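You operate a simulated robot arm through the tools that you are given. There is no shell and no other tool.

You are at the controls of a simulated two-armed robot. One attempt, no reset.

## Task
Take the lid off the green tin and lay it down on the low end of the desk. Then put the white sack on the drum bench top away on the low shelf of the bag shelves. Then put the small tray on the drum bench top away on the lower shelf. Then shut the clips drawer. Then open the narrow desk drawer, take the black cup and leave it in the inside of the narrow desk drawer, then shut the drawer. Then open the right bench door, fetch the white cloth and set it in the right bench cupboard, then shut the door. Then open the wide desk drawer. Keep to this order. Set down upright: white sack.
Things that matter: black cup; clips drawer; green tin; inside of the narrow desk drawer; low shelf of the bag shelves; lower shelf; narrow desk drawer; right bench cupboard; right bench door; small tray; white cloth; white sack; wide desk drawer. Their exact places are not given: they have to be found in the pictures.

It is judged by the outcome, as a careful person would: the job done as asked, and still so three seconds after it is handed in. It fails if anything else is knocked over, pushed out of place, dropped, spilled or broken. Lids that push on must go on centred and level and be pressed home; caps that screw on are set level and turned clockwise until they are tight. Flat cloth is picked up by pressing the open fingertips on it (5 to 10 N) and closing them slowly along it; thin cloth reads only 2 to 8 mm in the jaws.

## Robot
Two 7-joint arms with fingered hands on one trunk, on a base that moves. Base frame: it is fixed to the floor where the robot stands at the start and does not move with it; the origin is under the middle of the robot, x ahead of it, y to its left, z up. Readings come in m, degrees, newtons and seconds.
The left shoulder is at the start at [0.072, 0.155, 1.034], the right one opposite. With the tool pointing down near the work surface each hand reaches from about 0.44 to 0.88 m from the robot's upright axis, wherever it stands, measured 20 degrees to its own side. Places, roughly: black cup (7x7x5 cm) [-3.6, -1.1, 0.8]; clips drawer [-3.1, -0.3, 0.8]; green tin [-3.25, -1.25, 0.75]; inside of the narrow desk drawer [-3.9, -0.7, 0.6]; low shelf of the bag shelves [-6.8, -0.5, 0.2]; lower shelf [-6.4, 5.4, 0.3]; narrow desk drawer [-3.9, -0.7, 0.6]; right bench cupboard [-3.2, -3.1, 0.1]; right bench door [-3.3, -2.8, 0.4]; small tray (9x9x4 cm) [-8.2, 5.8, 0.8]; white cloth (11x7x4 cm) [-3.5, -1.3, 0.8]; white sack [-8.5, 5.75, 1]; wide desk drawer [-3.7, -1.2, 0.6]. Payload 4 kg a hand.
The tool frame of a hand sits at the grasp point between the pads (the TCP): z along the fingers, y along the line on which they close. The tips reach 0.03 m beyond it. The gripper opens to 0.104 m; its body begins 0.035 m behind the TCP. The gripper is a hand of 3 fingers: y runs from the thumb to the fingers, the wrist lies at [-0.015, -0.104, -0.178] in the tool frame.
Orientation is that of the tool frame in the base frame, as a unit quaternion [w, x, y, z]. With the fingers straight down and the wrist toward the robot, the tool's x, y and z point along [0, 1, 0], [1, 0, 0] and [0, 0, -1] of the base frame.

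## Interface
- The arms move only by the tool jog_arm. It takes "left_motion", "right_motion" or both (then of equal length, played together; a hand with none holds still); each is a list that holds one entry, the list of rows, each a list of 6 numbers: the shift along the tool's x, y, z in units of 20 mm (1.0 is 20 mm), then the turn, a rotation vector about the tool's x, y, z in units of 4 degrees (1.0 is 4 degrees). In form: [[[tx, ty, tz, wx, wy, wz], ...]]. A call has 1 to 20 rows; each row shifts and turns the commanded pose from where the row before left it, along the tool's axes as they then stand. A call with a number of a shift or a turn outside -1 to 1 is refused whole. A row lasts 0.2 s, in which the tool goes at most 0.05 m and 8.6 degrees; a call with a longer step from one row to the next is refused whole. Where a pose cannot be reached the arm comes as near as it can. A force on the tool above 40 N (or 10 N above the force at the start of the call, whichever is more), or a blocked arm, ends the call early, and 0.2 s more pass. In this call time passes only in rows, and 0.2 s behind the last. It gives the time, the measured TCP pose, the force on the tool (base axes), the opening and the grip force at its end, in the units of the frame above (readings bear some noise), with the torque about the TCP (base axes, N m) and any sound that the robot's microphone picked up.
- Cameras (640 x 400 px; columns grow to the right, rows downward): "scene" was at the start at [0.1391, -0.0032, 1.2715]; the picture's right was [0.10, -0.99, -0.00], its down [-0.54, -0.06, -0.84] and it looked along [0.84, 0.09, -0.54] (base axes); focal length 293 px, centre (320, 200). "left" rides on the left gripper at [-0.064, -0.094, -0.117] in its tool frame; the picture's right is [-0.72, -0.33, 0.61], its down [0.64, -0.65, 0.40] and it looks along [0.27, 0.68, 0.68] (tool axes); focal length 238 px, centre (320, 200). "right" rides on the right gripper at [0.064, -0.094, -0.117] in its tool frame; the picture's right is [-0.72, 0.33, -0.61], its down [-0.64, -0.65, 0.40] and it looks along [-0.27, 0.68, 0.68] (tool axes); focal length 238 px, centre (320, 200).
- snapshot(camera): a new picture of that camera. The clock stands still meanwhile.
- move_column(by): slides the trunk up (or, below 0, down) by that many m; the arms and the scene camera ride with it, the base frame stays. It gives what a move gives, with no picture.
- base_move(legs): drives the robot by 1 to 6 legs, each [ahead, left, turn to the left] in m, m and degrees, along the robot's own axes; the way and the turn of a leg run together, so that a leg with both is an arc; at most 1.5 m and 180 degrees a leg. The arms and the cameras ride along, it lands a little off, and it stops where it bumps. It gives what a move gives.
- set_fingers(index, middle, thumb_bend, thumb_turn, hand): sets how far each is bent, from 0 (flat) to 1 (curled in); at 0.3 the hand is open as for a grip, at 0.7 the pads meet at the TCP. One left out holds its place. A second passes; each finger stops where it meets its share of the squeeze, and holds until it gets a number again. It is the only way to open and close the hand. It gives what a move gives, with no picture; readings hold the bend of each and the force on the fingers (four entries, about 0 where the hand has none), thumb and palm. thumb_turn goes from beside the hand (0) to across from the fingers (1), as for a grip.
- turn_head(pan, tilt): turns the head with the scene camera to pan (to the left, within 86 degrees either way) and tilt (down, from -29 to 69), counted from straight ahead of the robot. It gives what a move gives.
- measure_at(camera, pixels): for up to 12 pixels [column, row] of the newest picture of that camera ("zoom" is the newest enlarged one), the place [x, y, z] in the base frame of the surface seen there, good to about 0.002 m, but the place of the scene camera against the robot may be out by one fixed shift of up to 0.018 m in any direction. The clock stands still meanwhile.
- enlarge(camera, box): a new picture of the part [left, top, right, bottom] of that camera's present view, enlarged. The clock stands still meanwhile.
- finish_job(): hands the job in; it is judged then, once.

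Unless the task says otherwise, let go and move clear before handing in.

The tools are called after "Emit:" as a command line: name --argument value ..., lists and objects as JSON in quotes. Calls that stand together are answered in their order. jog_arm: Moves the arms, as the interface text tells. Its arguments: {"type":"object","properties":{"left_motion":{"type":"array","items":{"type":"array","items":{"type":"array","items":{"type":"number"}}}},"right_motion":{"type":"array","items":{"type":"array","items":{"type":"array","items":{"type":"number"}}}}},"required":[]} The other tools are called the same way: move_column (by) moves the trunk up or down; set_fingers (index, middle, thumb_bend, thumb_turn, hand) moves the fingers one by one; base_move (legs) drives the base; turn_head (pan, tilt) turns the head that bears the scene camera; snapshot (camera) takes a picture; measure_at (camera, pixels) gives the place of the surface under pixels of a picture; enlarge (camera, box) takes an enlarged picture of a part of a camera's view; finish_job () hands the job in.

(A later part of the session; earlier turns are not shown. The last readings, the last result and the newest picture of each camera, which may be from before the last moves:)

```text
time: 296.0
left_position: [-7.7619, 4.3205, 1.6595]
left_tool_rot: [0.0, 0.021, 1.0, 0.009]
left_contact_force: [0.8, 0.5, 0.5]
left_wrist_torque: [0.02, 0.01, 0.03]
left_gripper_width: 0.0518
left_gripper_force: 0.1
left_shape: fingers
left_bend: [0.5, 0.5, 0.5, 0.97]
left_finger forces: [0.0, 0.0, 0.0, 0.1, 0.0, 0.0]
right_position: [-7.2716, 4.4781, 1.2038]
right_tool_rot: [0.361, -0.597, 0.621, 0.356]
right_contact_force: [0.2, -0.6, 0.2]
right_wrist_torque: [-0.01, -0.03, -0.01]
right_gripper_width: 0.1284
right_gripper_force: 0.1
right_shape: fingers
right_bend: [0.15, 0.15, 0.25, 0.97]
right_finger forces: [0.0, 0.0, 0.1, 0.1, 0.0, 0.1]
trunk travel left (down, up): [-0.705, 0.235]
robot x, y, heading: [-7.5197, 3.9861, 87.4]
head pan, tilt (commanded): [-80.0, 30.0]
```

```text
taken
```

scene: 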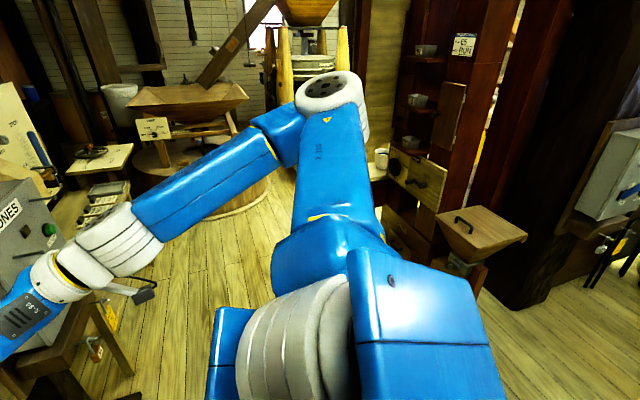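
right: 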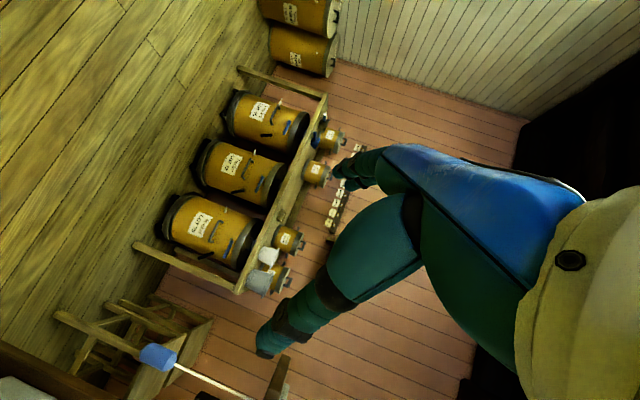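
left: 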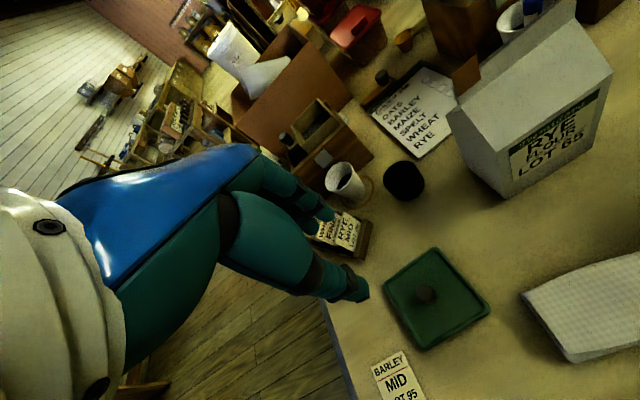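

A red cabinet unit is on the right. I'll first return the right hand to the neutral fingers-down pose so the robot is compact.

Emit:
jog_arm --right_motion '[[[0, 0, 0, 0.589, 0.589, 1.0], [0, 0, 0, 0.589, 0.589, 1.0], [0, 0, 0, 0.589, 0.589, 1.0], [0, 0, 0, 0.589, 0.589, 1.0], [0, 0, 0, 0.589, 0.589, 1.0], [0, 0, 0, 0.589, 0.589, 1.0], [0, 0, 0, 0.589, 0.589, 1.0], [0, 0, 0, 0.589, 0.589, 1.0], [0, 0, 0, 0.589, 0.589, 1.0], [0, 0, 0, 0.589, 0.589, 1.0], [0, 0, 0, 0.589, 0.589, 1.0], [0, 0, 0, 0.589, 0.589, 1.0], [0, 0, 0, 0.589, 0.589, 1.0], [0, 0, 0, 0.589, 0.589, 1.0], [0, 0, 0, 0.589, 0.589, 1.0], [0, 0, 0, 0.589, 0.589, 1.0], [0, 0, 0, 0.589, 0.589, 1.0], [0, 0, 0, 0.589, 0.589, 1.0], [0, 0, 0, 0.589, 0.589, 1.0], [0, 0, 0, 0.589, 0.589, 1.0]]]'

Emit:
set_fingers --hand "right" --index 0.3 --middle 0.3 --thumb_bend 0.3

Emit:
turn_head --pan -60 --tilt 35

Emit:
snapshot --camera "scene"

```text
time: 300.2
left_position: [-7.762, 4.3204, 1.6595]
left_tool_rot: [0.0, 0.022, 1.0, 0.009]
left_contact_force: [-0.2, 0.2, -1.0]
left_wrist_torque: [0.0, -0.01, 0.01]
left_gripper_width: 0.0519
left_gripper_force: 0.1
left_shape: fingers
left_bend: [0.5, 0.5, 0.5, 0.97]
left_finger forces: [0.0, 0.0, 0.1, 0.1, 0.0, 0.1]
right_position: [-7.2728, 4.4773, 1.2037]
right_tool_rot: [-0.004, 0.012, 1.0, 0.002]
right_contact_force: [0.2, -0.1, -0.3]
right_wrist_torque: [0.0, 0.0, -0.01]
right_gripper_width: 0.1281
right_gripper_force: 0.1
right_shape: fingers
right_bend: [0.15, 0.15, 0.25, 0.97]
right_finger forces: [0.0, 0.0, 0.1, 0.0, 0.0, 0.0]
trunk travel left (down, up): [-0.705, 0.235]
robot x, y, heading: [-7.5194, 3.9845, 87.4]
head pan, tilt (commanded): [-80.0, 30.0]
```

```text
time: 301.2
left_position: [-7.7617, 4.3194, 1.6602]
left_tool_rot: [0.0, 0.022, 1.0, 0.009]
left_contact_force: [0.8, 0.3, -1.0]
left_wrist_torque: [-0.02, -0.01, -0.01]
left_gripper_width: 0.052
left_gripper_force: 0.0
left_shape: fingers
left_bend: [0.5, 0.5, 0.5, 0.97]
left_finger forces: [0.0, 0.0, 0.0, 0.0, 0.0, 0.1]
right_position: [-7.2723, 4.4783, 1.2044]
right_tool_rot: [-0.003, 0.011, 1.0, 0.001]
right_contact_force: [0.9, 0.8, -0.1]
right_wrist_torque: [-0.02, -0.01, 0.02]
right_gripper_width: 0.1039
right_gripper_force: 0.1
right_shape: fingers
right_bend: [0.3, 0.3, 0.3, 0.97]
right_finger forces: [0.0, 0.0, 0.0, 0.1, 0.1, 0.0]
trunk travel left (down, up): [-0.705, 0.235]
robot x, y, heading: [-7.5187, 3.982, 87.7]
head pan, tilt (commanded): [-80.0, 30.0]
```

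```text
time: 302.0
left_position: [-7.7611, 4.3193, 1.6587]
left_tool_rot: [0.0, 0.022, 1.0, 0.01]
left_contact_force: [-0.2, 0.8, 0.0]
left_wrist_torque: [-0.02, -0.03, 0.02]
left_gripper_width: 0.0518
left_gripper_force: 0.1
left_shape: fingers
left_bend: [0.5, 0.5, 0.5, 0.97]
left_finger forces: [0.0, 0.0, 0.1, 0.0, 0.1, 0.0]
right_position: [-7.2724, 4.4777, 1.2026]
right_tool_rot: [-0.003, 0.011, 1.0, 0.002]
right_contact_force: [-0.3, 0.1, -0.1]
right_wrist_torque: [-0.03, 0.02, 0.02]
right_gripper_width: 0.104
right_gripper_force: 0.1
right_shape: fingers
right_bend: [0.3, 0.3, 0.3, 0.97]
right_finger forces: [0.0, 0.0, 0.0, 0.0, 0.0, 0.0]
trunk travel left (down, up): [-0.705, 0.235]
robot x, y, heading: [-7.5208, 3.9821, 87.0]
head pan, tilt (commanded): [-60.0, 35.0]
```

```text
taken
```

scene: 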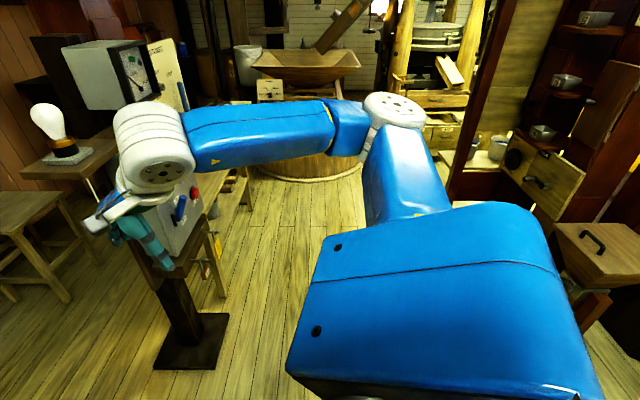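

I'll measure the desk legs and open floor here to plan a path to its front.

Emit:
measure_at --camera "scene" --pixels '[[222, 295], [248, 208], [240, 185], [207, 262], [300, 230], [270, 300], [340, 190], [460, 190], [180, 365], [228, 345], [230, 230], [200, 300]]'

Emit:
enlarge --camera "scene" --box '[130, 130, 330, 310]'

```text
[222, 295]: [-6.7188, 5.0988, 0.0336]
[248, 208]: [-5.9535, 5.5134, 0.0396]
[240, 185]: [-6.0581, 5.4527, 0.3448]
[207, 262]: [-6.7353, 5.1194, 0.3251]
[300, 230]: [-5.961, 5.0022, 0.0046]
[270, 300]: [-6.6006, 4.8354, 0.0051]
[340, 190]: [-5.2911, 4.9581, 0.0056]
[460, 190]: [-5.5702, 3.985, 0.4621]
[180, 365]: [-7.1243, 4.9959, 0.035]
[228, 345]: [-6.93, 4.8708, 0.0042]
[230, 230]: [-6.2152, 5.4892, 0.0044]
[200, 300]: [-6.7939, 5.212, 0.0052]
```

```text
2.22 times, centred on (230, 220) of scene
```

zoom: 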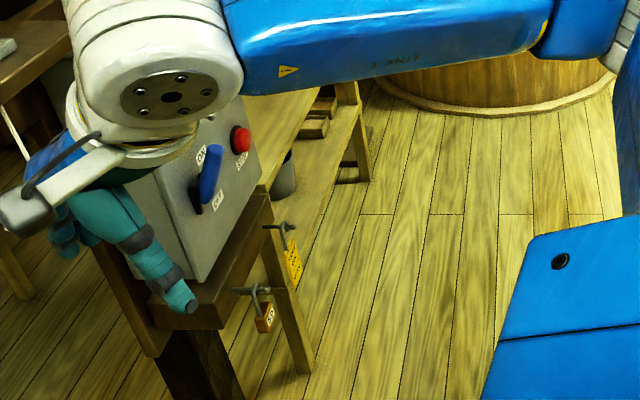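

The desk front (legs at (-6.72,5.10) and (-5.95,5.51)) faces away from the drum bench, with a shelf below. First I'll fetch the tray: turn back and drive up to the drum bench.

Emit:
base_move --legs '[[0, 0, 29], [1.0, -0.03, 0]]'

Emit:
turn_head --pan -12 --tilt 40

Emit:
snapshot --camera "scene"

Emit:
snapshot --camera "right"

```text
time: 308.7
left_position: [-8.3412, 5.0358, 1.6587]
left_tool_rot: [-0.003, -0.251, 0.968, 0.01]
left_contact_force: [0.9, -0.8, 0.5]
left_wrist_torque: [0.02, 0.0, -0.01]
left_gripper_width: 0.0514
left_gripper_force: 0.1
left_shape: fingers
left_bend: [0.5, 0.5, 0.5, 0.97]
left_finger forces: [0.0, 0.0, 0.0, 0.1, 0.0, 0.0]
right_position: [-8.0066, 5.4263, 1.2045]
right_tool_rot: [-0.003, -0.261, 0.965, 0.002]
right_contact_force: [0.3, 0.6, -0.5]
right_wrist_torque: [0.03, 0.01, 0.0]
right_gripper_width: 0.1037
right_gripper_force: 0.1
right_shape: fingers
right_bend: [0.3, 0.3, 0.3, 0.97]
right_finger forces: [0.0, 0.0, 0.1, 0.0, 0.1, 0.1]
trunk travel left (down, up): [-0.705, 0.235]
robot x, y, heading: [-7.9609, 4.8772, 119.0]
head pan, tilt (commanded): [-60.0, 35.0]
```

```text
time: 309.8
left_position: [-8.3426, 5.0362, 1.6608]
left_tool_rot: [-0.002, -0.25, 0.968, 0.009]
left_contact_force: [0.1, -0.5, -0.5]
left_wrist_torque: [0.02, 0.0, -0.01]
left_gripper_width: 0.0515
left_gripper_force: 0.0
left_shape: fingers
left_bend: [0.5, 0.5, 0.5, 0.97]
left_finger forces: [0.0, 0.1, 0.1, 0.0, 0.1, 0.1]
right_position: [-8.0083, 5.4271, 1.2048]
right_tool_rot: [-0.003, -0.26, 0.966, 0.002]
right_contact_force: [0.2, 0.1, -0.4]
right_wrist_torque: [-0.01, 0.02, 0.01]
right_gripper_width: 0.1037
right_gripper_force: 0.0
right_shape: fingers
right_bend: [0.3, 0.3, 0.3, 0.97]
right_finger forces: [0.1, 0.0, 0.1, 0.0, 0.0, 0.1]
trunk travel left (down, up): [-0.705, 0.235]
robot x, y, heading: [-7.9668, 4.8755, 119.0]
head pan, tilt (commanded): [-12.0, 40.0]
```

```text
taken
```

scene: 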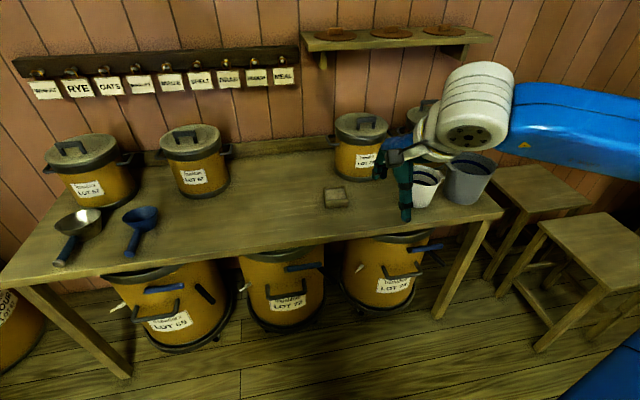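

```text
taken
```

right: 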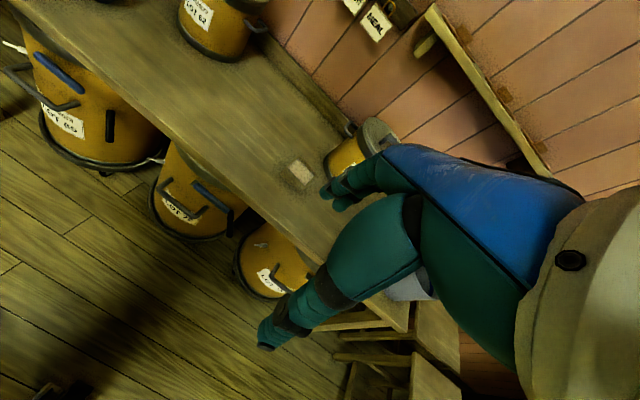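

The tray is at scene (335,197) and right camera (300,175). I'll enlarge and measure corners and the gap to the pot.

Emit:
enlarge --camera "right" --box '[260, 130, 380, 220]'

Emit:
measure_at --camera "zoom" --pixels '[[180, 175], [232, 160], [258, 220], [205, 240], [180, 215], [210, 200], [300, 170], [360, 110], [350, 220], [400, 150]]'

Emit:
enlarge --camera "scene" --box '[300, 150, 400, 230]'

```text
4.44 times, centred on (320, 175) of right
```

zoom: 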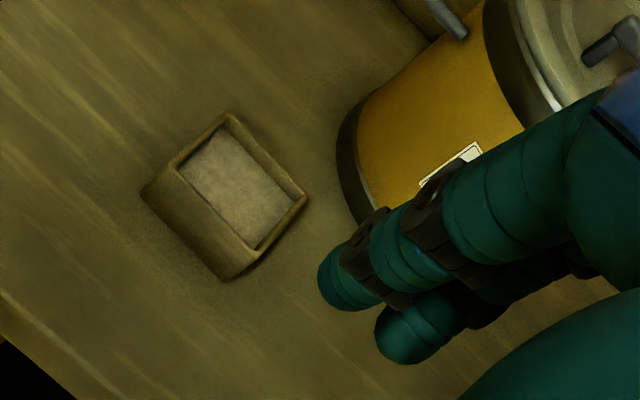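

```text
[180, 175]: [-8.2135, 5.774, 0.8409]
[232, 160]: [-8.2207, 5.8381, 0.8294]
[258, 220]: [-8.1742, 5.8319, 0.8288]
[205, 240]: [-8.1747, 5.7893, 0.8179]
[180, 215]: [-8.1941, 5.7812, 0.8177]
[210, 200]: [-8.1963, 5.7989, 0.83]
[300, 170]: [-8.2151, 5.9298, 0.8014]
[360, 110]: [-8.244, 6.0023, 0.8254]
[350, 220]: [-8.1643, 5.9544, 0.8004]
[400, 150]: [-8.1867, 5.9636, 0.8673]
```

```text
5.00 times, centred on (350, 190) of scene
```

zoom: 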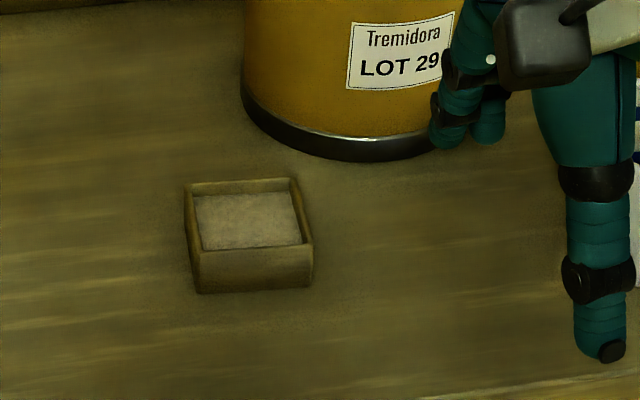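

The tray holds a light powder nearly to the rim, so it must stay level. I'll measure the rim corners exactly.

Emit:
enlarge --camera "right" --box '[280, 150, 350, 200]'

Emit:
measure_at --camera "zoom" --pixels '[[144, 192], [145, 185], [232, 88], [240, 95], [360, 220], [365, 228], [268, 318], [275, 310], [200, 260], [300, 160], [190, 140], [320, 265]]'

```text
8.00 times, centred on (315, 175) of right
```

zoom: 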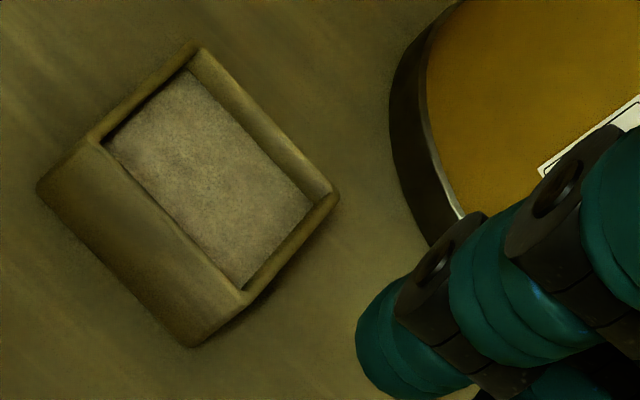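

```text
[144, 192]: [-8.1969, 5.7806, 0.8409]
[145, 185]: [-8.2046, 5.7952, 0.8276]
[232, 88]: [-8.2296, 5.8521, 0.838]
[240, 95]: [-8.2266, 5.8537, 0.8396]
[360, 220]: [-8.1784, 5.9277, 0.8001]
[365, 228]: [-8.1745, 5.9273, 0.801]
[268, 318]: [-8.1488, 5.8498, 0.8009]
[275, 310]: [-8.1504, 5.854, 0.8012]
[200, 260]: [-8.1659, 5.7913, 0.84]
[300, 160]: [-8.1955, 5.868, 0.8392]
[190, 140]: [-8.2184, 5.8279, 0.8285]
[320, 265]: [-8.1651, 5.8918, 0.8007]
```

Tray centre ≈ (-8.198,5.823), sides aligned near heading 112°, with ~7 cm gap to the pot behind — enough for a normal fingers-down grasp. I'll drive forward 0.32 m, lower the trunk and align the hand.

Emit:
base_move --legs '[[0.32, 0, -3]]'

Emit:
move_column --by -0.22

Emit:
snapshot --camera "right"

Emit:
enlarge --camera "right" --box '[260, 100, 420, 230]'

```text
time: 311.9
left_position: [-8.4776, 5.3359, 1.6614]
left_tool_rot: [-0.002, -0.225, 0.974, 0.011]
left_contact_force: [0.4, -0.6, 0.0]
left_wrist_torque: [-0.01, 0.0, -0.01]
left_gripper_width: 0.0519
left_gripper_force: 0.0
left_shape: fingers
left_bend: [0.5, 0.5, 0.5, 0.97]
left_finger forces: [0.1, 0.1, 0.0, 0.1, 0.0, 0.0]
right_position: [-8.1236, 5.7101, 1.2061]
right_tool_rot: [-0.003, -0.234, 0.972, 0.002]
right_contact_force: [0.4, 0.6, 0.4]
right_wrist_torque: [0.0, -0.01, 0.04]
right_gripper_width: 0.1034
right_gripper_force: 0.0
right_shape: fingers
right_bend: [0.3, 0.3, 0.3, 0.97]
right_finger forces: [0.0, 0.0, 0.0, 0.0, 0.1, 0.0]
trunk travel left (down, up): [-0.705, 0.235]
robot x, y, heading: [-8.1083, 5.1571, 116.4]
head pan, tilt (commanded): [-12.0, 40.0]
```

```text
time: 314.3
left_position: [-8.4809, 5.3388, 1.4399]
left_tool_rot: [-0.002, -0.224, 0.975, 0.01]
left_contact_force: [-1.0, -0.3, 0.0]
left_wrist_torque: [-0.01, 0.04, 0.02]
left_gripper_width: 0.0518
left_gripper_force: 0.0
left_shape: fingers
left_bend: [0.5, 0.5, 0.5, 0.97]
left_finger forces: [0.1, 0.0, 0.0, 0.1, 0.0, 0.1]
right_position: [-8.1257, 5.711, 0.9846]
right_tool_rot: [-0.003, -0.234, 0.972, 0.002]
right_contact_force: [-0.3, -0.5, 0.2]
right_wrist_torque: [-0.02, -0.01, 0.04]
right_gripper_width: 0.1036
right_gripper_force: 0.0
right_shape: fingers
right_bend: [0.3, 0.3, 0.3, 0.97]
right_finger forces: [0.1, 0.0, 0.0, 0.1, 0.0, 0.1]
trunk travel left (down, up): [-0.485, 0.455]
robot x, y, heading: [-8.1104, 5.1629, 115.8]
head pan, tilt (commanded): [-12.0, 40.0]
```

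```text
taken
```

right: 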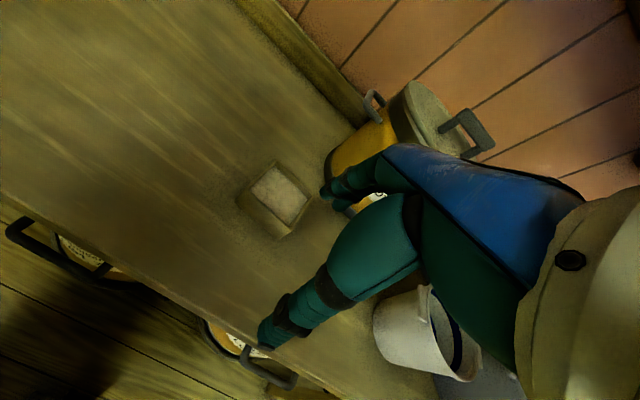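

```text
3.08 times, centred on (340, 165) of right
```

zoom: 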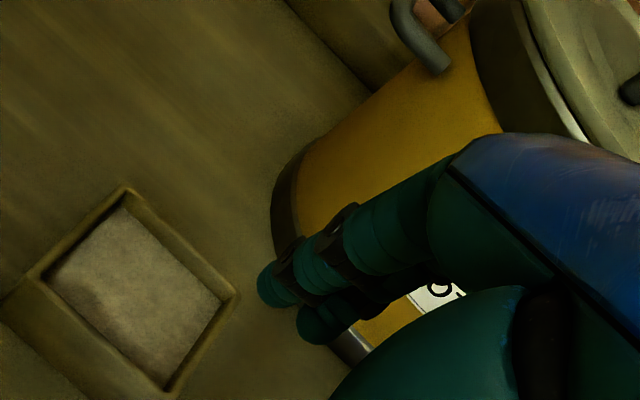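

I'll measure the tray rim from this closer view.

Emit:
measure_at --camera "zoom" --pixels '[[180, 240], [80, 232], [203, 343], [100, 335], [125, 190], [235, 293], [38, 280], [168, 393], [140, 280], [260, 330], [285, 215]]'

```text
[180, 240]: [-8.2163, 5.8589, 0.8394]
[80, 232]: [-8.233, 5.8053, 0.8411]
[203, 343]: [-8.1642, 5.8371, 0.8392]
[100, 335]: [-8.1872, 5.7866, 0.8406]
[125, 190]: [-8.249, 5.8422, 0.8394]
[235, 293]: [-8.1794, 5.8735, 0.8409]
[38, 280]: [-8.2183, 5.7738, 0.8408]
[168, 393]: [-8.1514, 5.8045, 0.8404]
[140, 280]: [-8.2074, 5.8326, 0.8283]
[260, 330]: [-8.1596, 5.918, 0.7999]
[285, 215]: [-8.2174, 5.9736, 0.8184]
```

Tray centre (-8.1995,5.8235), sides at 114.4°; my hand is 2.7° off. I'll open a bit wider, move over the tray with that small turn, and descend to z 0.87 first.

Emit:
set_fingers --hand "right" --index 0.24 --middle 0.24 --thumb_bend 0.24

Emit:
jog_arm --right_motion '[[[0.1, 0.95, 0, 0, 0, 0.1], [0.1, 0.95, 0, 0, 0, 0.1], [0.1, 0.95, 0, 0, 0, 0.1], [0.1, 0.95, 0, 0, 0, 0.1], [0.1, 0.95, 0, 0, 0, 0.1], [0.1, 0.95, 0, 0, 0, 0.1], [0.1, 0.95, 0, 0, 0, 0.08], [0, 0, 1, 0, 0, 0], [0, 0, 1, 0, 0, 0], [0, 0, 1, 0, 0, 0]]]'

Emit:
snapshot --camera "right"

Emit:
enlarge --camera "scene" --box '[260, 60, 420, 220]'

```text
time: 315.3
left_position: [-8.4805, 5.3388, 1.4421]
left_tool_rot: [-0.002, -0.224, 0.974, 0.01]
left_contact_force: [0.2, -0.8, -1.2]
left_wrist_torque: [-0.05, 0.01, -0.01]
left_gripper_width: 0.0515
left_gripper_force: 0.1
left_shape: fingers
left_bend: [0.5, 0.5, 0.5, 0.97]
left_finger forces: [0.0, 0.1, 0.0, 0.0, 0.0, 0.0]
right_position: [-8.1247, 5.7121, 0.9841]
right_tool_rot: [-0.003, -0.234, 0.972, 0.002]
right_contact_force: [-0.2, 0.5, 0.5]
right_wrist_torque: [-0.03, 0.01, 0.01]
right_gripper_width: 0.1163
right_gripper_force: 0.0
right_shape: fingers
right_bend: [0.24, 0.24, 0.24, 0.97]
right_finger forces: [0.0, 0.0, 0.1, 0.0, 0.0, 0.0]
trunk travel left (down, up): [-0.485, 0.455]
robot x, y, heading: [-8.1064, 5.1639, 115.7]
head pan, tilt (commanded): [-12.0, 40.0]
```

```text
time: 317.5
left_position: [-8.4804, 5.339, 1.4393]
left_tool_rot: [-0.003, -0.224, 0.975, 0.01]
left_contact_force: [-0.1, -0.7, -0.6]
left_wrist_torque: [-0.01, 0.0, 0.02]
left_gripper_width: 0.0518
left_gripper_force: 0.0
left_shape: fingers
left_bend: [0.5, 0.5, 0.5, 0.97]
left_finger forces: [0.0, 0.0, 0.1, 0.0, 0.0, 0.1]
right_position: [-8.1966, 5.8263, 0.9263]
right_tool_rot: [-0.003, -0.212, 0.977, 0.001]
right_contact_force: [0.0, -0.3, -0.3]
right_wrist_torque: [0.0, 0.02, 0.01]
right_gripper_width: 0.1166
right_gripper_force: 0.0
right_shape: fingers
right_bend: [0.24, 0.24, 0.24, 0.97]
right_finger forces: [0.1, 0.1, 0.0, 0.1, 0.1, 0.0]
trunk travel left (down, up): [-0.485, 0.455]
robot x, y, heading: [-8.1109, 5.1622, 115.8]
head pan, tilt (commanded): [-12.0, 40.0]
```

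```text
taken
```

right: 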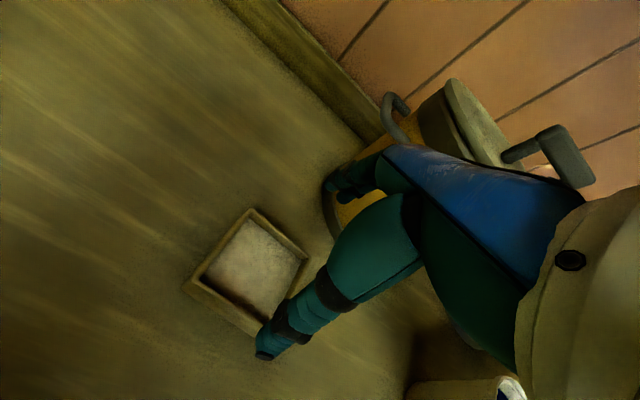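

```text
2.50 times, centred on (340, 140) of scene
```

zoom: 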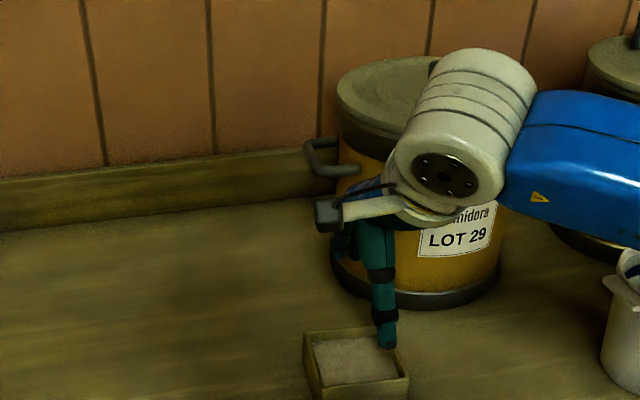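

The TCP axis projects to (269,266) while the tray centre appears near (249,270), so I'm off slightly. I'll measure the rim corners again from here.

Emit:
enlarge --camera "right" --box '[170, 190, 330, 350]'

Emit:
measure_at --camera "right" --pixels '[[252, 211], [305, 257], [192, 280], [225, 245], [280, 235], [225, 310], [252, 332], [245, 270]]'

```text
2.50 times, centred on (250, 270) of right
```

zoom: 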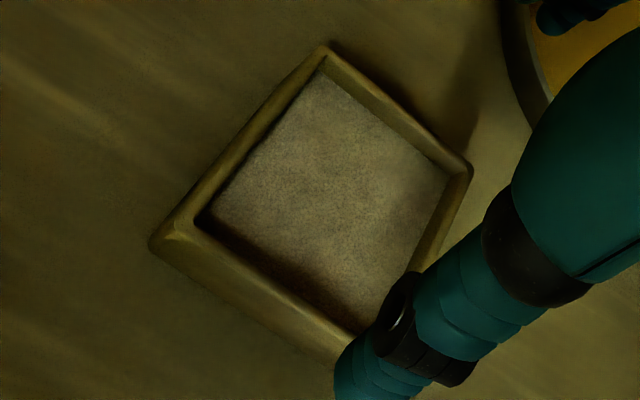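

```text
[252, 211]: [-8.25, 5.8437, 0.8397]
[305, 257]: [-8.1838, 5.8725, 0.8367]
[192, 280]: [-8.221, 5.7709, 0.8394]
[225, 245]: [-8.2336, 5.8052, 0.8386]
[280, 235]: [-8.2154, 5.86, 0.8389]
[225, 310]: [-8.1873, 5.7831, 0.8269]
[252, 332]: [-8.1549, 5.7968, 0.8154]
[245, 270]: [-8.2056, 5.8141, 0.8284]
```

Offset is only ~5 mm; I'll correct it and descend to z≈0.838 beside the tray.

Emit:
jog_arm --right_motion '[[[0.25, -0.1, 0.3, 0, 0, 0], [0, 0, 0.8, 0, 0, 0], [0, 0, 0.8, 0, 0, 0], [0, 0, 0.8, 0, 0, 0], [0, 0, 0.7, 0, 0, 0], [0, 0, 0.5, 0, 0, 0], [0, 0, 0.4, 0, 0, 0]]]'

Emit:
snapshot --camera "right"

Emit:
enlarge --camera "scene" --box '[280, 100, 400, 240]'

```text
time: 319.1
left_position: [-8.4817, 5.3388, 1.4391]
left_tool_rot: [-0.003, -0.223, 0.975, 0.01]
left_contact_force: [0.1, -0.4, -0.6]
left_wrist_torque: [0.0, 0.0, 0.02]
left_gripper_width: 0.0521
left_gripper_force: 0.0
left_shape: fingers
left_bend: [0.5, 0.5, 0.5, 0.97]
left_finger forces: [0.0, 0.1, 0.0, 0.0, 0.1, 0.0]
right_position: [-8.2002, 5.8222, 0.8392]
right_tool_rot: [-0.002, -0.212, 0.977, 0.002]
right_contact_force: [0.1, -1.1, -0.2]
right_wrist_torque: [0.01, -0.01, 0.0]
right_gripper_width: 0.1166
right_gripper_force: 0.1
right_shape: fingers
right_bend: [0.24, 0.24, 0.24, 0.97]
right_finger forces: [0.0, 0.0, 0.0, 0.0, 0.1, 0.0]
trunk travel left (down, up): [-0.485, 0.455]
robot x, y, heading: [-8.107, 5.1603, 115.8]
head pan, tilt (commanded): [-12.0, 40.0]
```

```text
taken
```

right: 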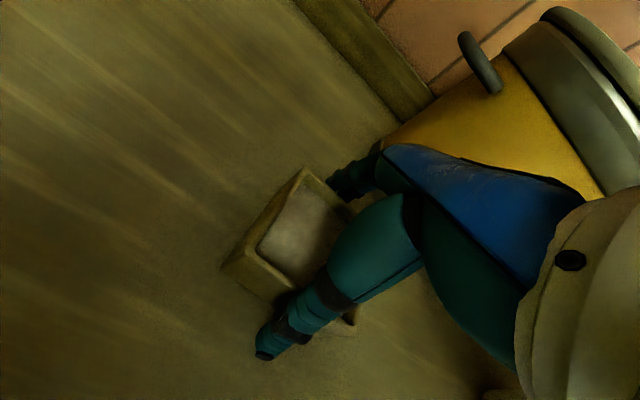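

```text
2.86 times, centred on (340, 170) of scene
```

zoom: 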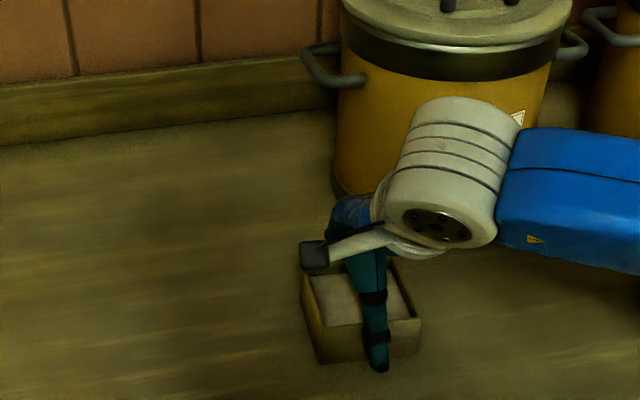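

Thumb is in front of the tray and fingers behind it, tips just off the bench. I'll close gently.

Emit:
set_fingers --hand "right" --index 0.38 --middle 0.38 --thumb_bend 0.38

Emit:
enlarge --camera "right" --box '[200, 150, 400, 370]'

```text
time: 320.1
left_position: [-8.4795, 5.3398, 1.44]
left_tool_rot: [-0.002, -0.224, 0.975, 0.009]
left_contact_force: [0.2, -0.7, 0.6]
left_wrist_torque: [-0.01, 0.01, -0.04]
left_gripper_width: 0.0516
left_gripper_force: 0.0
left_shape: fingers
left_bend: [0.5, 0.5, 0.5, 0.97]
left_finger forces: [0.0, 0.0, 0.0, 0.0, 0.0, 0.1]
right_position: [-8.1998, 5.8227, 0.8405]
right_tool_rot: [-0.004, -0.211, 0.977, 0.002]
right_contact_force: [0.7, 1.0, 0.2]
right_wrist_torque: [0.02, 0.0, -0.03]
right_gripper_width: 0.0955
right_gripper_force: 5.8
right_shape: fingers
right_bend: [0.33, 0.38, 0.34, 0.97]
right_finger forces: [6.4, 0.0, 0.0, 0.0, 5.7, 0.0]
trunk travel left (down, up): [-0.485, 0.455]
robot x, y, heading: [-8.107, 5.1629, 116.0]
head pan, tilt (commanded): [-12.0, 40.0]
```

```text
1.82 times, centred on (300, 260) of right
```

zoom: 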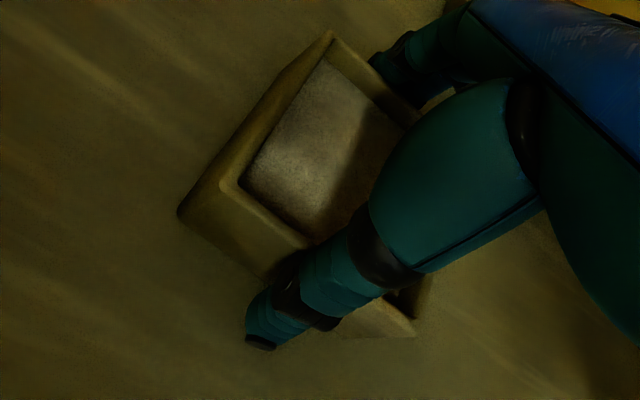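

Index and thumb contact (about 6 N each) but the middle finger hasn't reached the tray yet. I'll close the middle finger a bit more, then look.

Emit:
set_fingers --hand "right" --index 0.38 --middle 0.46 --thumb_bend 0.4

Emit:
snapshot --camera "right"

Emit:
enlarge --camera "scene" --box '[280, 130, 400, 240]'

```text
time: 321.1
left_position: [-8.4808, 5.3384, 1.4407]
left_tool_rot: [-0.001, -0.224, 0.975, 0.009]
left_contact_force: [0.0, 0.2, -0.4]
left_wrist_torque: [-0.01, 0.01, -0.01]
left_gripper_width: 0.052
left_gripper_force: 0.1
left_shape: fingers
left_bend: [0.5, 0.5, 0.5, 0.97]
left_finger forces: [0.0, 0.0, 0.1, 0.0, 0.0, 0.0]
right_position: [-8.2016, 5.8227, 0.8401]
right_tool_rot: [-0.004, -0.211, 0.978, 0.002]
right_contact_force: [-0.3, 2.0, 1.7]
right_wrist_torque: [0.17, 0.08, 0.02]
right_gripper_width: 0.0952
right_gripper_force: 10.0
right_shape: fingers
right_bend: [0.33, 0.41, 0.35, 0.97]
right_finger forces: [5.6, 4.9, 0.0, 0.0, 9.3, 0.1]
trunk travel left (down, up): [-0.485, 0.455]
robot x, y, heading: [-8.1081, 5.1597, 116.1]
head pan, tilt (commanded): [-12.0, 40.0]
```

```text
taken
```

right: 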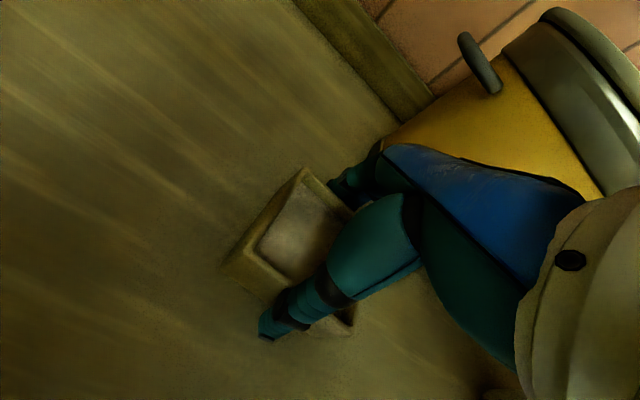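

```text
3.64 times, centred on (340, 185) of scene
```

zoom: 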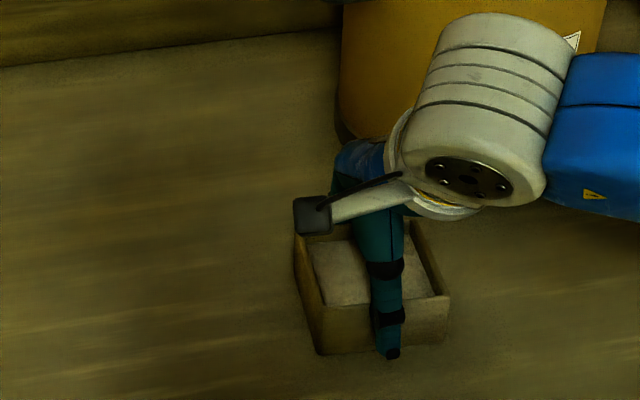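

All three digits hold now (5.6, 4.9, 9.3 N). I'll lift slowly 2 cm and check that it stays level.

Emit:
jog_arm --right_motion '[[[0, 0, -0.2, 0, 0, 0], [0, 0, -0.3, 0, 0, 0], [0, 0, -0.4, 0, 0, 0], [0, 0, -0.4, 0, 0, 0]]]'

Emit:
snapshot --camera "right"

Emit:
enlarge --camera "scene" --box '[280, 130, 400, 240]'

```text
time: 322.1
left_position: [-8.4808, 5.339, 1.439]
left_tool_rot: [-0.002, -0.225, 0.974, 0.01]
left_contact_force: [-0.3, -0.4, -0.4]
left_wrist_torque: [0.01, 0.03, 0.05]
left_gripper_width: 0.0518
left_gripper_force: 0.1
left_shape: fingers
left_bend: [0.5, 0.5, 0.5, 0.97]
left_finger forces: [0.0, 0.1, 0.0, 0.0, 0.1, 0.0]
right_position: [-8.2013, 5.8225, 0.8665]
right_tool_rot: [-0.004, -0.211, 0.977, 0.001]
right_contact_force: [0.2, 0.0, -1.8]
right_wrist_torque: [0.01, 0.02, -0.03]
right_gripper_width: 0.0949
right_gripper_force: 9.6
right_shape: fingers
right_bend: [0.34, 0.42, 0.35, 0.97]
right_finger forces: [4.7, 4.4, 0.0, 0.0, 9.8, 0.0]
trunk travel left (down, up): [-0.485, 0.455]
robot x, y, heading: [-8.108, 5.1589, 115.9]
head pan, tilt (commanded): [-12.0, 40.0]
```

```text
taken
```

right: 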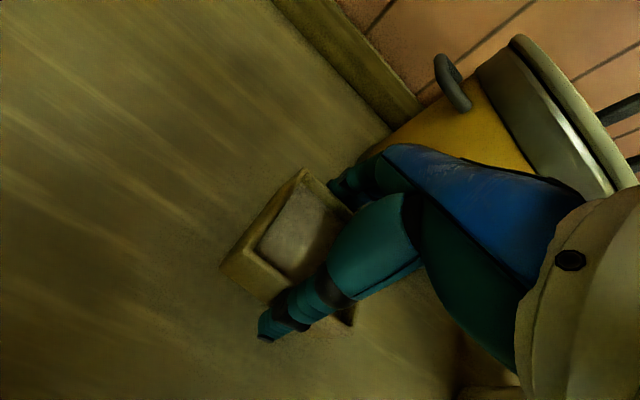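

```text
3.64 times, centred on (340, 185) of scene
```

zoom: 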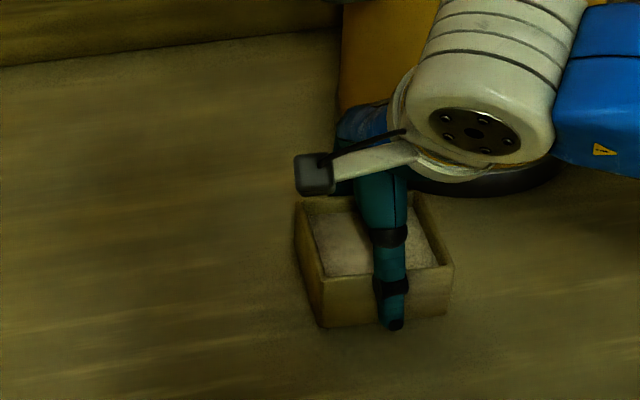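

The tray is lifted level (load 1.8 N). I'll raise the trunk a bit, back away from the bench, and check the free space to the right.

Emit:
move_column --by 0.15

Emit:
base_move --legs '[[-1.2, 0, 0], [-0.4, 0, 0]]'

Emit:
turn_head --pan -70 --tilt 25

Emit:
snapshot --camera "scene"

```text
time: 323.8
left_position: [-8.4811, 5.3392, 1.5898]
left_tool_rot: [-0.002, -0.224, 0.975, 0.009]
left_contact_force: [-0.9, 0.9, -0.1]
left_wrist_torque: [0.03, -0.02, 0.03]
left_gripper_width: 0.0518
left_gripper_force: 0.1
left_shape: fingers
left_bend: [0.5, 0.5, 0.5, 0.97]
left_finger forces: [0.1, 0.0, 0.0, 0.0, 0.0, 0.0]
right_position: [-8.2007, 5.8222, 1.0157]
right_tool_rot: [-0.002, -0.212, 0.977, 0.002]
right_contact_force: [0.2, 0.3, -0.9]
right_wrist_torque: [0.02, 0.0, -0.02]
right_gripper_width: 0.095
right_gripper_force: 9.5
right_shape: fingers
right_bend: [0.34, 0.42, 0.35, 0.97]
right_finger forces: [4.9, 4.4, 0.0, 0.0, 9.8, 0.1]
trunk travel left (down, up): [-0.635, 0.305]
robot x, y, heading: [-8.1084, 5.1633, 116.0]
head pan, tilt (commanded): [-12.0, 40.0]
```

```text
time: 332.0
left_position: [-7.7818, 3.9138, 1.5899]
left_tool_rot: [-0.002, -0.225, 0.974, 0.009]
left_contact_force: [-0.6, 0.1, 0.4]
left_wrist_torque: [-0.02, 0.0, 0.03]
left_gripper_width: 0.0517
left_gripper_force: 0.1
left_shape: fingers
left_bend: [0.5, 0.5, 0.5, 0.97]
left_finger forces: [0.1, 0.0, 0.0, 0.0, 0.0, 0.1]
right_position: [-7.5037, 4.3962, 1.0137]
right_tool_rot: [-0.003, -0.213, 0.977, 0.001]
right_contact_force: [0.0, 1.0, -0.9]
right_wrist_torque: [-0.04, -0.02, 0.01]
right_gripper_width: 0.0951
right_gripper_force: 9.5
right_shape: fingers
right_bend: [0.34, 0.42, 0.35, 0.97]
right_finger forces: [4.8, 4.5, 0.0, 0.0, 9.7, 0.1]
trunk travel left (down, up): [-0.635, 0.305]
robot x, y, heading: [-7.4088, 3.7354, 116.0]
head pan, tilt (commanded): [-12.0, 40.0]
```

```text
time: 333.2
left_position: [-7.7802, 3.9107, 1.5898]
left_tool_rot: [-0.002, -0.225, 0.974, 0.009]
left_contact_force: [0.5, 0.4, 0.1]
left_wrist_torque: [0.01, 0.01, 0.02]
left_gripper_width: 0.0518
left_gripper_force: 0.1
left_shape: fingers
left_bend: [0.5, 0.5, 0.5, 0.97]
left_finger forces: [0.0, 0.0, 0.0, 0.0, 0.0, 0.0]
right_position: [-7.5017, 4.3934, 1.0156]
right_tool_rot: [-0.003, -0.213, 0.977, 0.003]
right_contact_force: [0.1, 0.3, -2.0]
right_wrist_torque: [0.02, 0.01, 0.0]
right_gripper_width: 0.095
right_gripper_force: 9.8
right_shape: fingers
right_bend: [0.34, 0.42, 0.35, 0.97]
right_finger forces: [4.9, 4.4, 0.0, 0.0, 9.8, 0.0]
trunk travel left (down, up): [-0.635, 0.305]
robot x, y, heading: [-7.4084, 3.7316, 116.0]
head pan, tilt (commanded): [-70.0, 25.0]
```

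```text
taken
```

scene: 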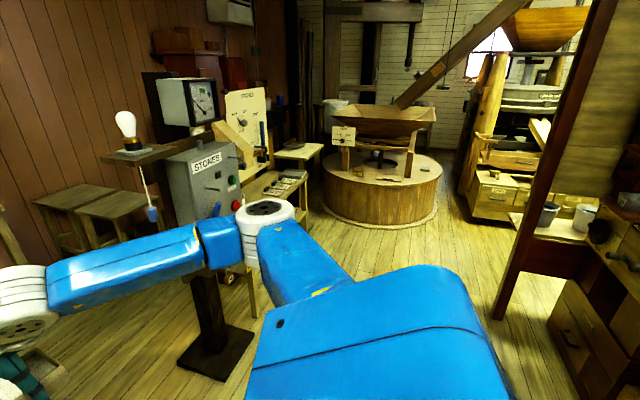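

I'll measure the red cabinet post, STONES post base and desk legs for path planning.

Emit:
measure_at --camera "scene" --pixels '[[497, 318], [215, 362], [250, 355], [185, 360], [254, 312], [330, 215], [430, 225], [420, 260], [310, 245], [540, 330], [280, 200], [290, 160]]'

Emit:
enlarge --camera "scene" --box '[160, 120, 340, 320]'

```text
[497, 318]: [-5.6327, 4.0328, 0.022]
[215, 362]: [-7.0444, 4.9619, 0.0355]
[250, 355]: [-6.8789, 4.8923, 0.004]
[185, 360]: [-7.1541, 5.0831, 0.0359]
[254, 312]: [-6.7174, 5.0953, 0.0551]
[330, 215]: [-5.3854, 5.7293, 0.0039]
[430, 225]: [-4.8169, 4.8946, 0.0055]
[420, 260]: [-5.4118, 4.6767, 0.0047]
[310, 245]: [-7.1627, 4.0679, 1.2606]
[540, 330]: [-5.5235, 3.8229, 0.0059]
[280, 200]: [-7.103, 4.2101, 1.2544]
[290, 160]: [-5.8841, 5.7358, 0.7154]
```

```text
2.00 times, centred on (250, 220) of scene
```

zoom: 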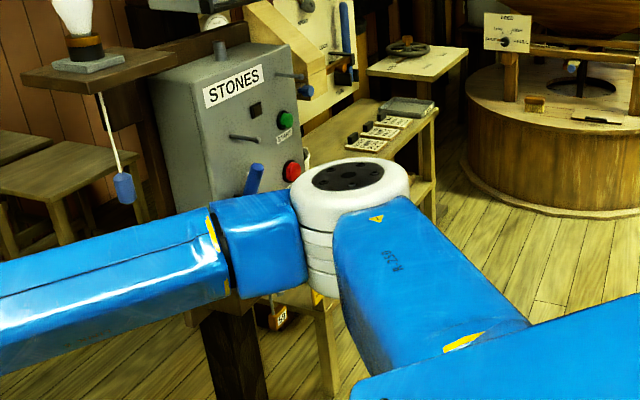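

The desk front spans e1 −0.24…−1.11 at e2≈7.3; the red post is behind at e2≈5.86. I'll retract the tray toward me, then strafe right past the STONES post.

Emit:
jog_arm --right_motion '[[[0, -0.9, 0, 0, 0, 0], [0, -0.9, 0, 0, 0, 0], [0, -0.9, 0, 0, 0, 0], [0, -0.9, 0, 0, 0, 0], [0, -0.9, 0, 0, 0, 0], [0, -0.9, 0, 0, 0, 0], [0, -0.9, 0, 0, 0, 0], [0, -0.9, 0, 0, 0, 0], [0, -0.9, 0, 0, 0, 0], [0, -0.9, 0, 0, 0, 0]]]'

Emit:
base_move --legs '[[0, -0.8, 0], [0, -0.8, 0]]'

Emit:
turn_head --pan 5 --tilt 35

Emit:
snapshot --camera "scene"

```text
time: 335.4
left_position: [-7.7784, 3.907, 1.5913]
left_tool_rot: [-0.002, -0.225, 0.974, 0.01]
left_contact_force: [-0.2, -0.6, -0.9]
left_wrist_torque: [-0.02, 0.03, 0.0]
left_gripper_width: 0.0518
left_gripper_force: 0.0
left_shape: fingers
left_bend: [0.5, 0.5, 0.5, 0.97]
left_finger forces: [0.1, 0.1, 0.0, 0.0, 0.0, 0.0]
right_position: [-7.427, 4.2287, 1.0148]
right_tool_rot: [-0.003, -0.212, 0.977, 0.003]
right_contact_force: [-0.5, 0.2, -1.0]
right_wrist_torque: [-0.01, 0.02, -0.01]
right_gripper_width: 0.0952
right_gripper_force: 9.6
right_shape: fingers
right_bend: [0.34, 0.42, 0.35, 0.97]
right_finger forces: [4.6, 4.4, 0.1, 0.0, 9.5, 0.0]
trunk travel left (down, up): [-0.635, 0.305]
robot x, y, heading: [-7.4086, 3.7332, 116.1]
head pan, tilt (commanded): [-70.0, 25.0]
```

```text
time: 343.6
left_position: [-6.353, 4.6024, 1.589]
left_tool_rot: [-0.002, -0.226, 0.974, 0.011]
left_contact_force: [-0.7, 1.2, 0.0]
left_wrist_torque: [-0.01, -0.03, 0.0]
left_gripper_width: 0.0519
left_gripper_force: 0.1
left_shape: fingers
left_bend: [0.5, 0.5, 0.5, 0.97]
left_finger forces: [0.0, 0.1, 0.0, 0.1, 0.0, 0.0]
right_position: [-6.0002, 4.9232, 1.0146]
right_tool_rot: [-0.002, -0.213, 0.977, 0.003]
right_contact_force: [-0.3, -0.3, -1.1]
right_wrist_torque: [-0.03, -0.01, -0.02]
right_gripper_width: 0.0948
right_gripper_force: 9.3
right_shape: fingers
right_bend: [0.34, 0.42, 0.35, 0.97]
right_finger forces: [4.7, 4.4, 0.0, 0.0, 9.5, 0.0]
trunk travel left (down, up): [-0.635, 0.305]
robot x, y, heading: [-5.9837, 4.4317, 116.2]
head pan, tilt (commanded): [-70.0, 25.0]
```

```text
time: 345.0
left_position: [-6.3496, 4.6038, 1.5909]
left_tool_rot: [-0.002, -0.225, 0.974, 0.01]
left_contact_force: [-0.6, 0.3, 0.2]
left_wrist_torque: [-0.03, -0.01, 0.06]
left_gripper_width: 0.0517
left_gripper_force: 0.1
left_shape: fingers
left_bend: [0.5, 0.5, 0.5, 0.97]
left_finger forces: [0.0, 0.0, 0.1, 0.0, 0.0, 0.0]
right_position: [-5.998, 4.9226, 1.0141]
right_tool_rot: [-0.003, -0.213, 0.977, 0.003]
right_contact_force: [0.1, 0.4, -1.5]
right_wrist_torque: [-0.02, 0.02, -0.02]
right_gripper_width: 0.0952
right_gripper_force: 9.1
right_shape: fingers
right_bend: [0.34, 0.42, 0.35, 0.97]
right_finger forces: [4.6, 4.3, 0.0, 0.0, 9.5, 0.0]
trunk travel left (down, up): [-0.635, 0.305]
robot x, y, heading: [-5.9789, 4.432, 115.8]
head pan, tilt (commanded): [5.0, 35.0]
```

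```text
taken
```

scene: 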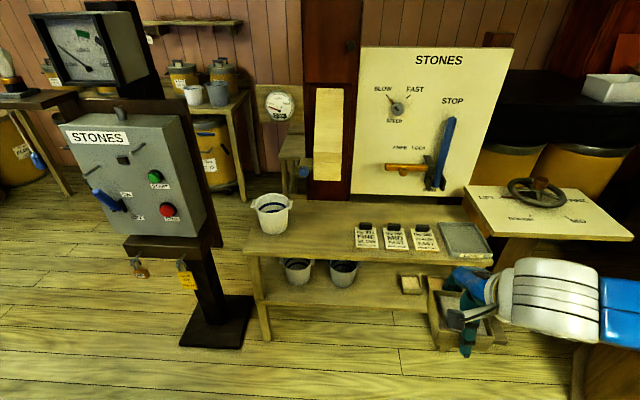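

I can see the desk: top with cards, lower shelf with two buckets, a small box at (410,284) and more. I'll enlarge to see the free spot on the lower shelf.

Emit:
enlarge --camera "scene" --box '[230, 190, 520, 370]'

Emit:
measure_at --camera "scene" --pixels '[[265, 335], [262, 255], [370, 250], [490, 262], [290, 295], [340, 300], [370, 290], [385, 285], [400, 300], [412, 285], [445, 290], [265, 290]]'

```text
2.21 times, centred on (375, 280) of scene
```

zoom: 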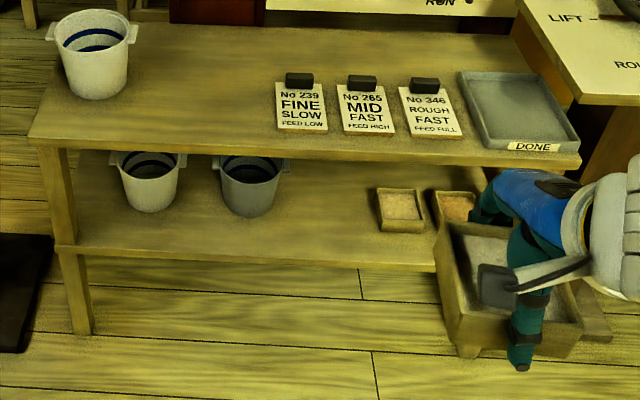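

```text
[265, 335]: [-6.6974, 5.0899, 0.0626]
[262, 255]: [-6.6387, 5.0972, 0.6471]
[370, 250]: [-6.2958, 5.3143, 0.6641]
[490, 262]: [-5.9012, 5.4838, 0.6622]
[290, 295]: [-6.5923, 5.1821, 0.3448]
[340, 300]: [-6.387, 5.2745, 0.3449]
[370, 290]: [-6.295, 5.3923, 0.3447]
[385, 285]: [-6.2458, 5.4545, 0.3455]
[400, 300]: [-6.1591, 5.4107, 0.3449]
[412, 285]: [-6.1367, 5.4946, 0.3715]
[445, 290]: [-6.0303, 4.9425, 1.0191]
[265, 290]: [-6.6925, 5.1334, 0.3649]
```

Lower shelf surface is z≈0.34; a free spot lies between the grey bucket and the existing small box, around (-6.25,5.43). I'll measure the wooden box on the floor and nearby items for clearance.

Emit:
measure_at --camera "zoom" --pixels '[[465, 350], [575, 350], [450, 240], [590, 320], [460, 300], [400, 190], [380, 225], [425, 230], [250, 212], [280, 205], [330, 240], [355, 265]]'

```text
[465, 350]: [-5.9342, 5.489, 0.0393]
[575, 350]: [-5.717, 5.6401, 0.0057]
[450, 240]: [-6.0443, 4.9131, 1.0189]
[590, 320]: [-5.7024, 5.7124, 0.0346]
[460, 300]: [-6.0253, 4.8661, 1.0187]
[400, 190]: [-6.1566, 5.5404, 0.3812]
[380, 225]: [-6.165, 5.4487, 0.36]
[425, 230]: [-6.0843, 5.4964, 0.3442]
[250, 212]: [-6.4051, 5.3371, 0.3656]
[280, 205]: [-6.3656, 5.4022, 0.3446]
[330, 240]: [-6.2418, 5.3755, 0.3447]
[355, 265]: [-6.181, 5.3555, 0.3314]
```

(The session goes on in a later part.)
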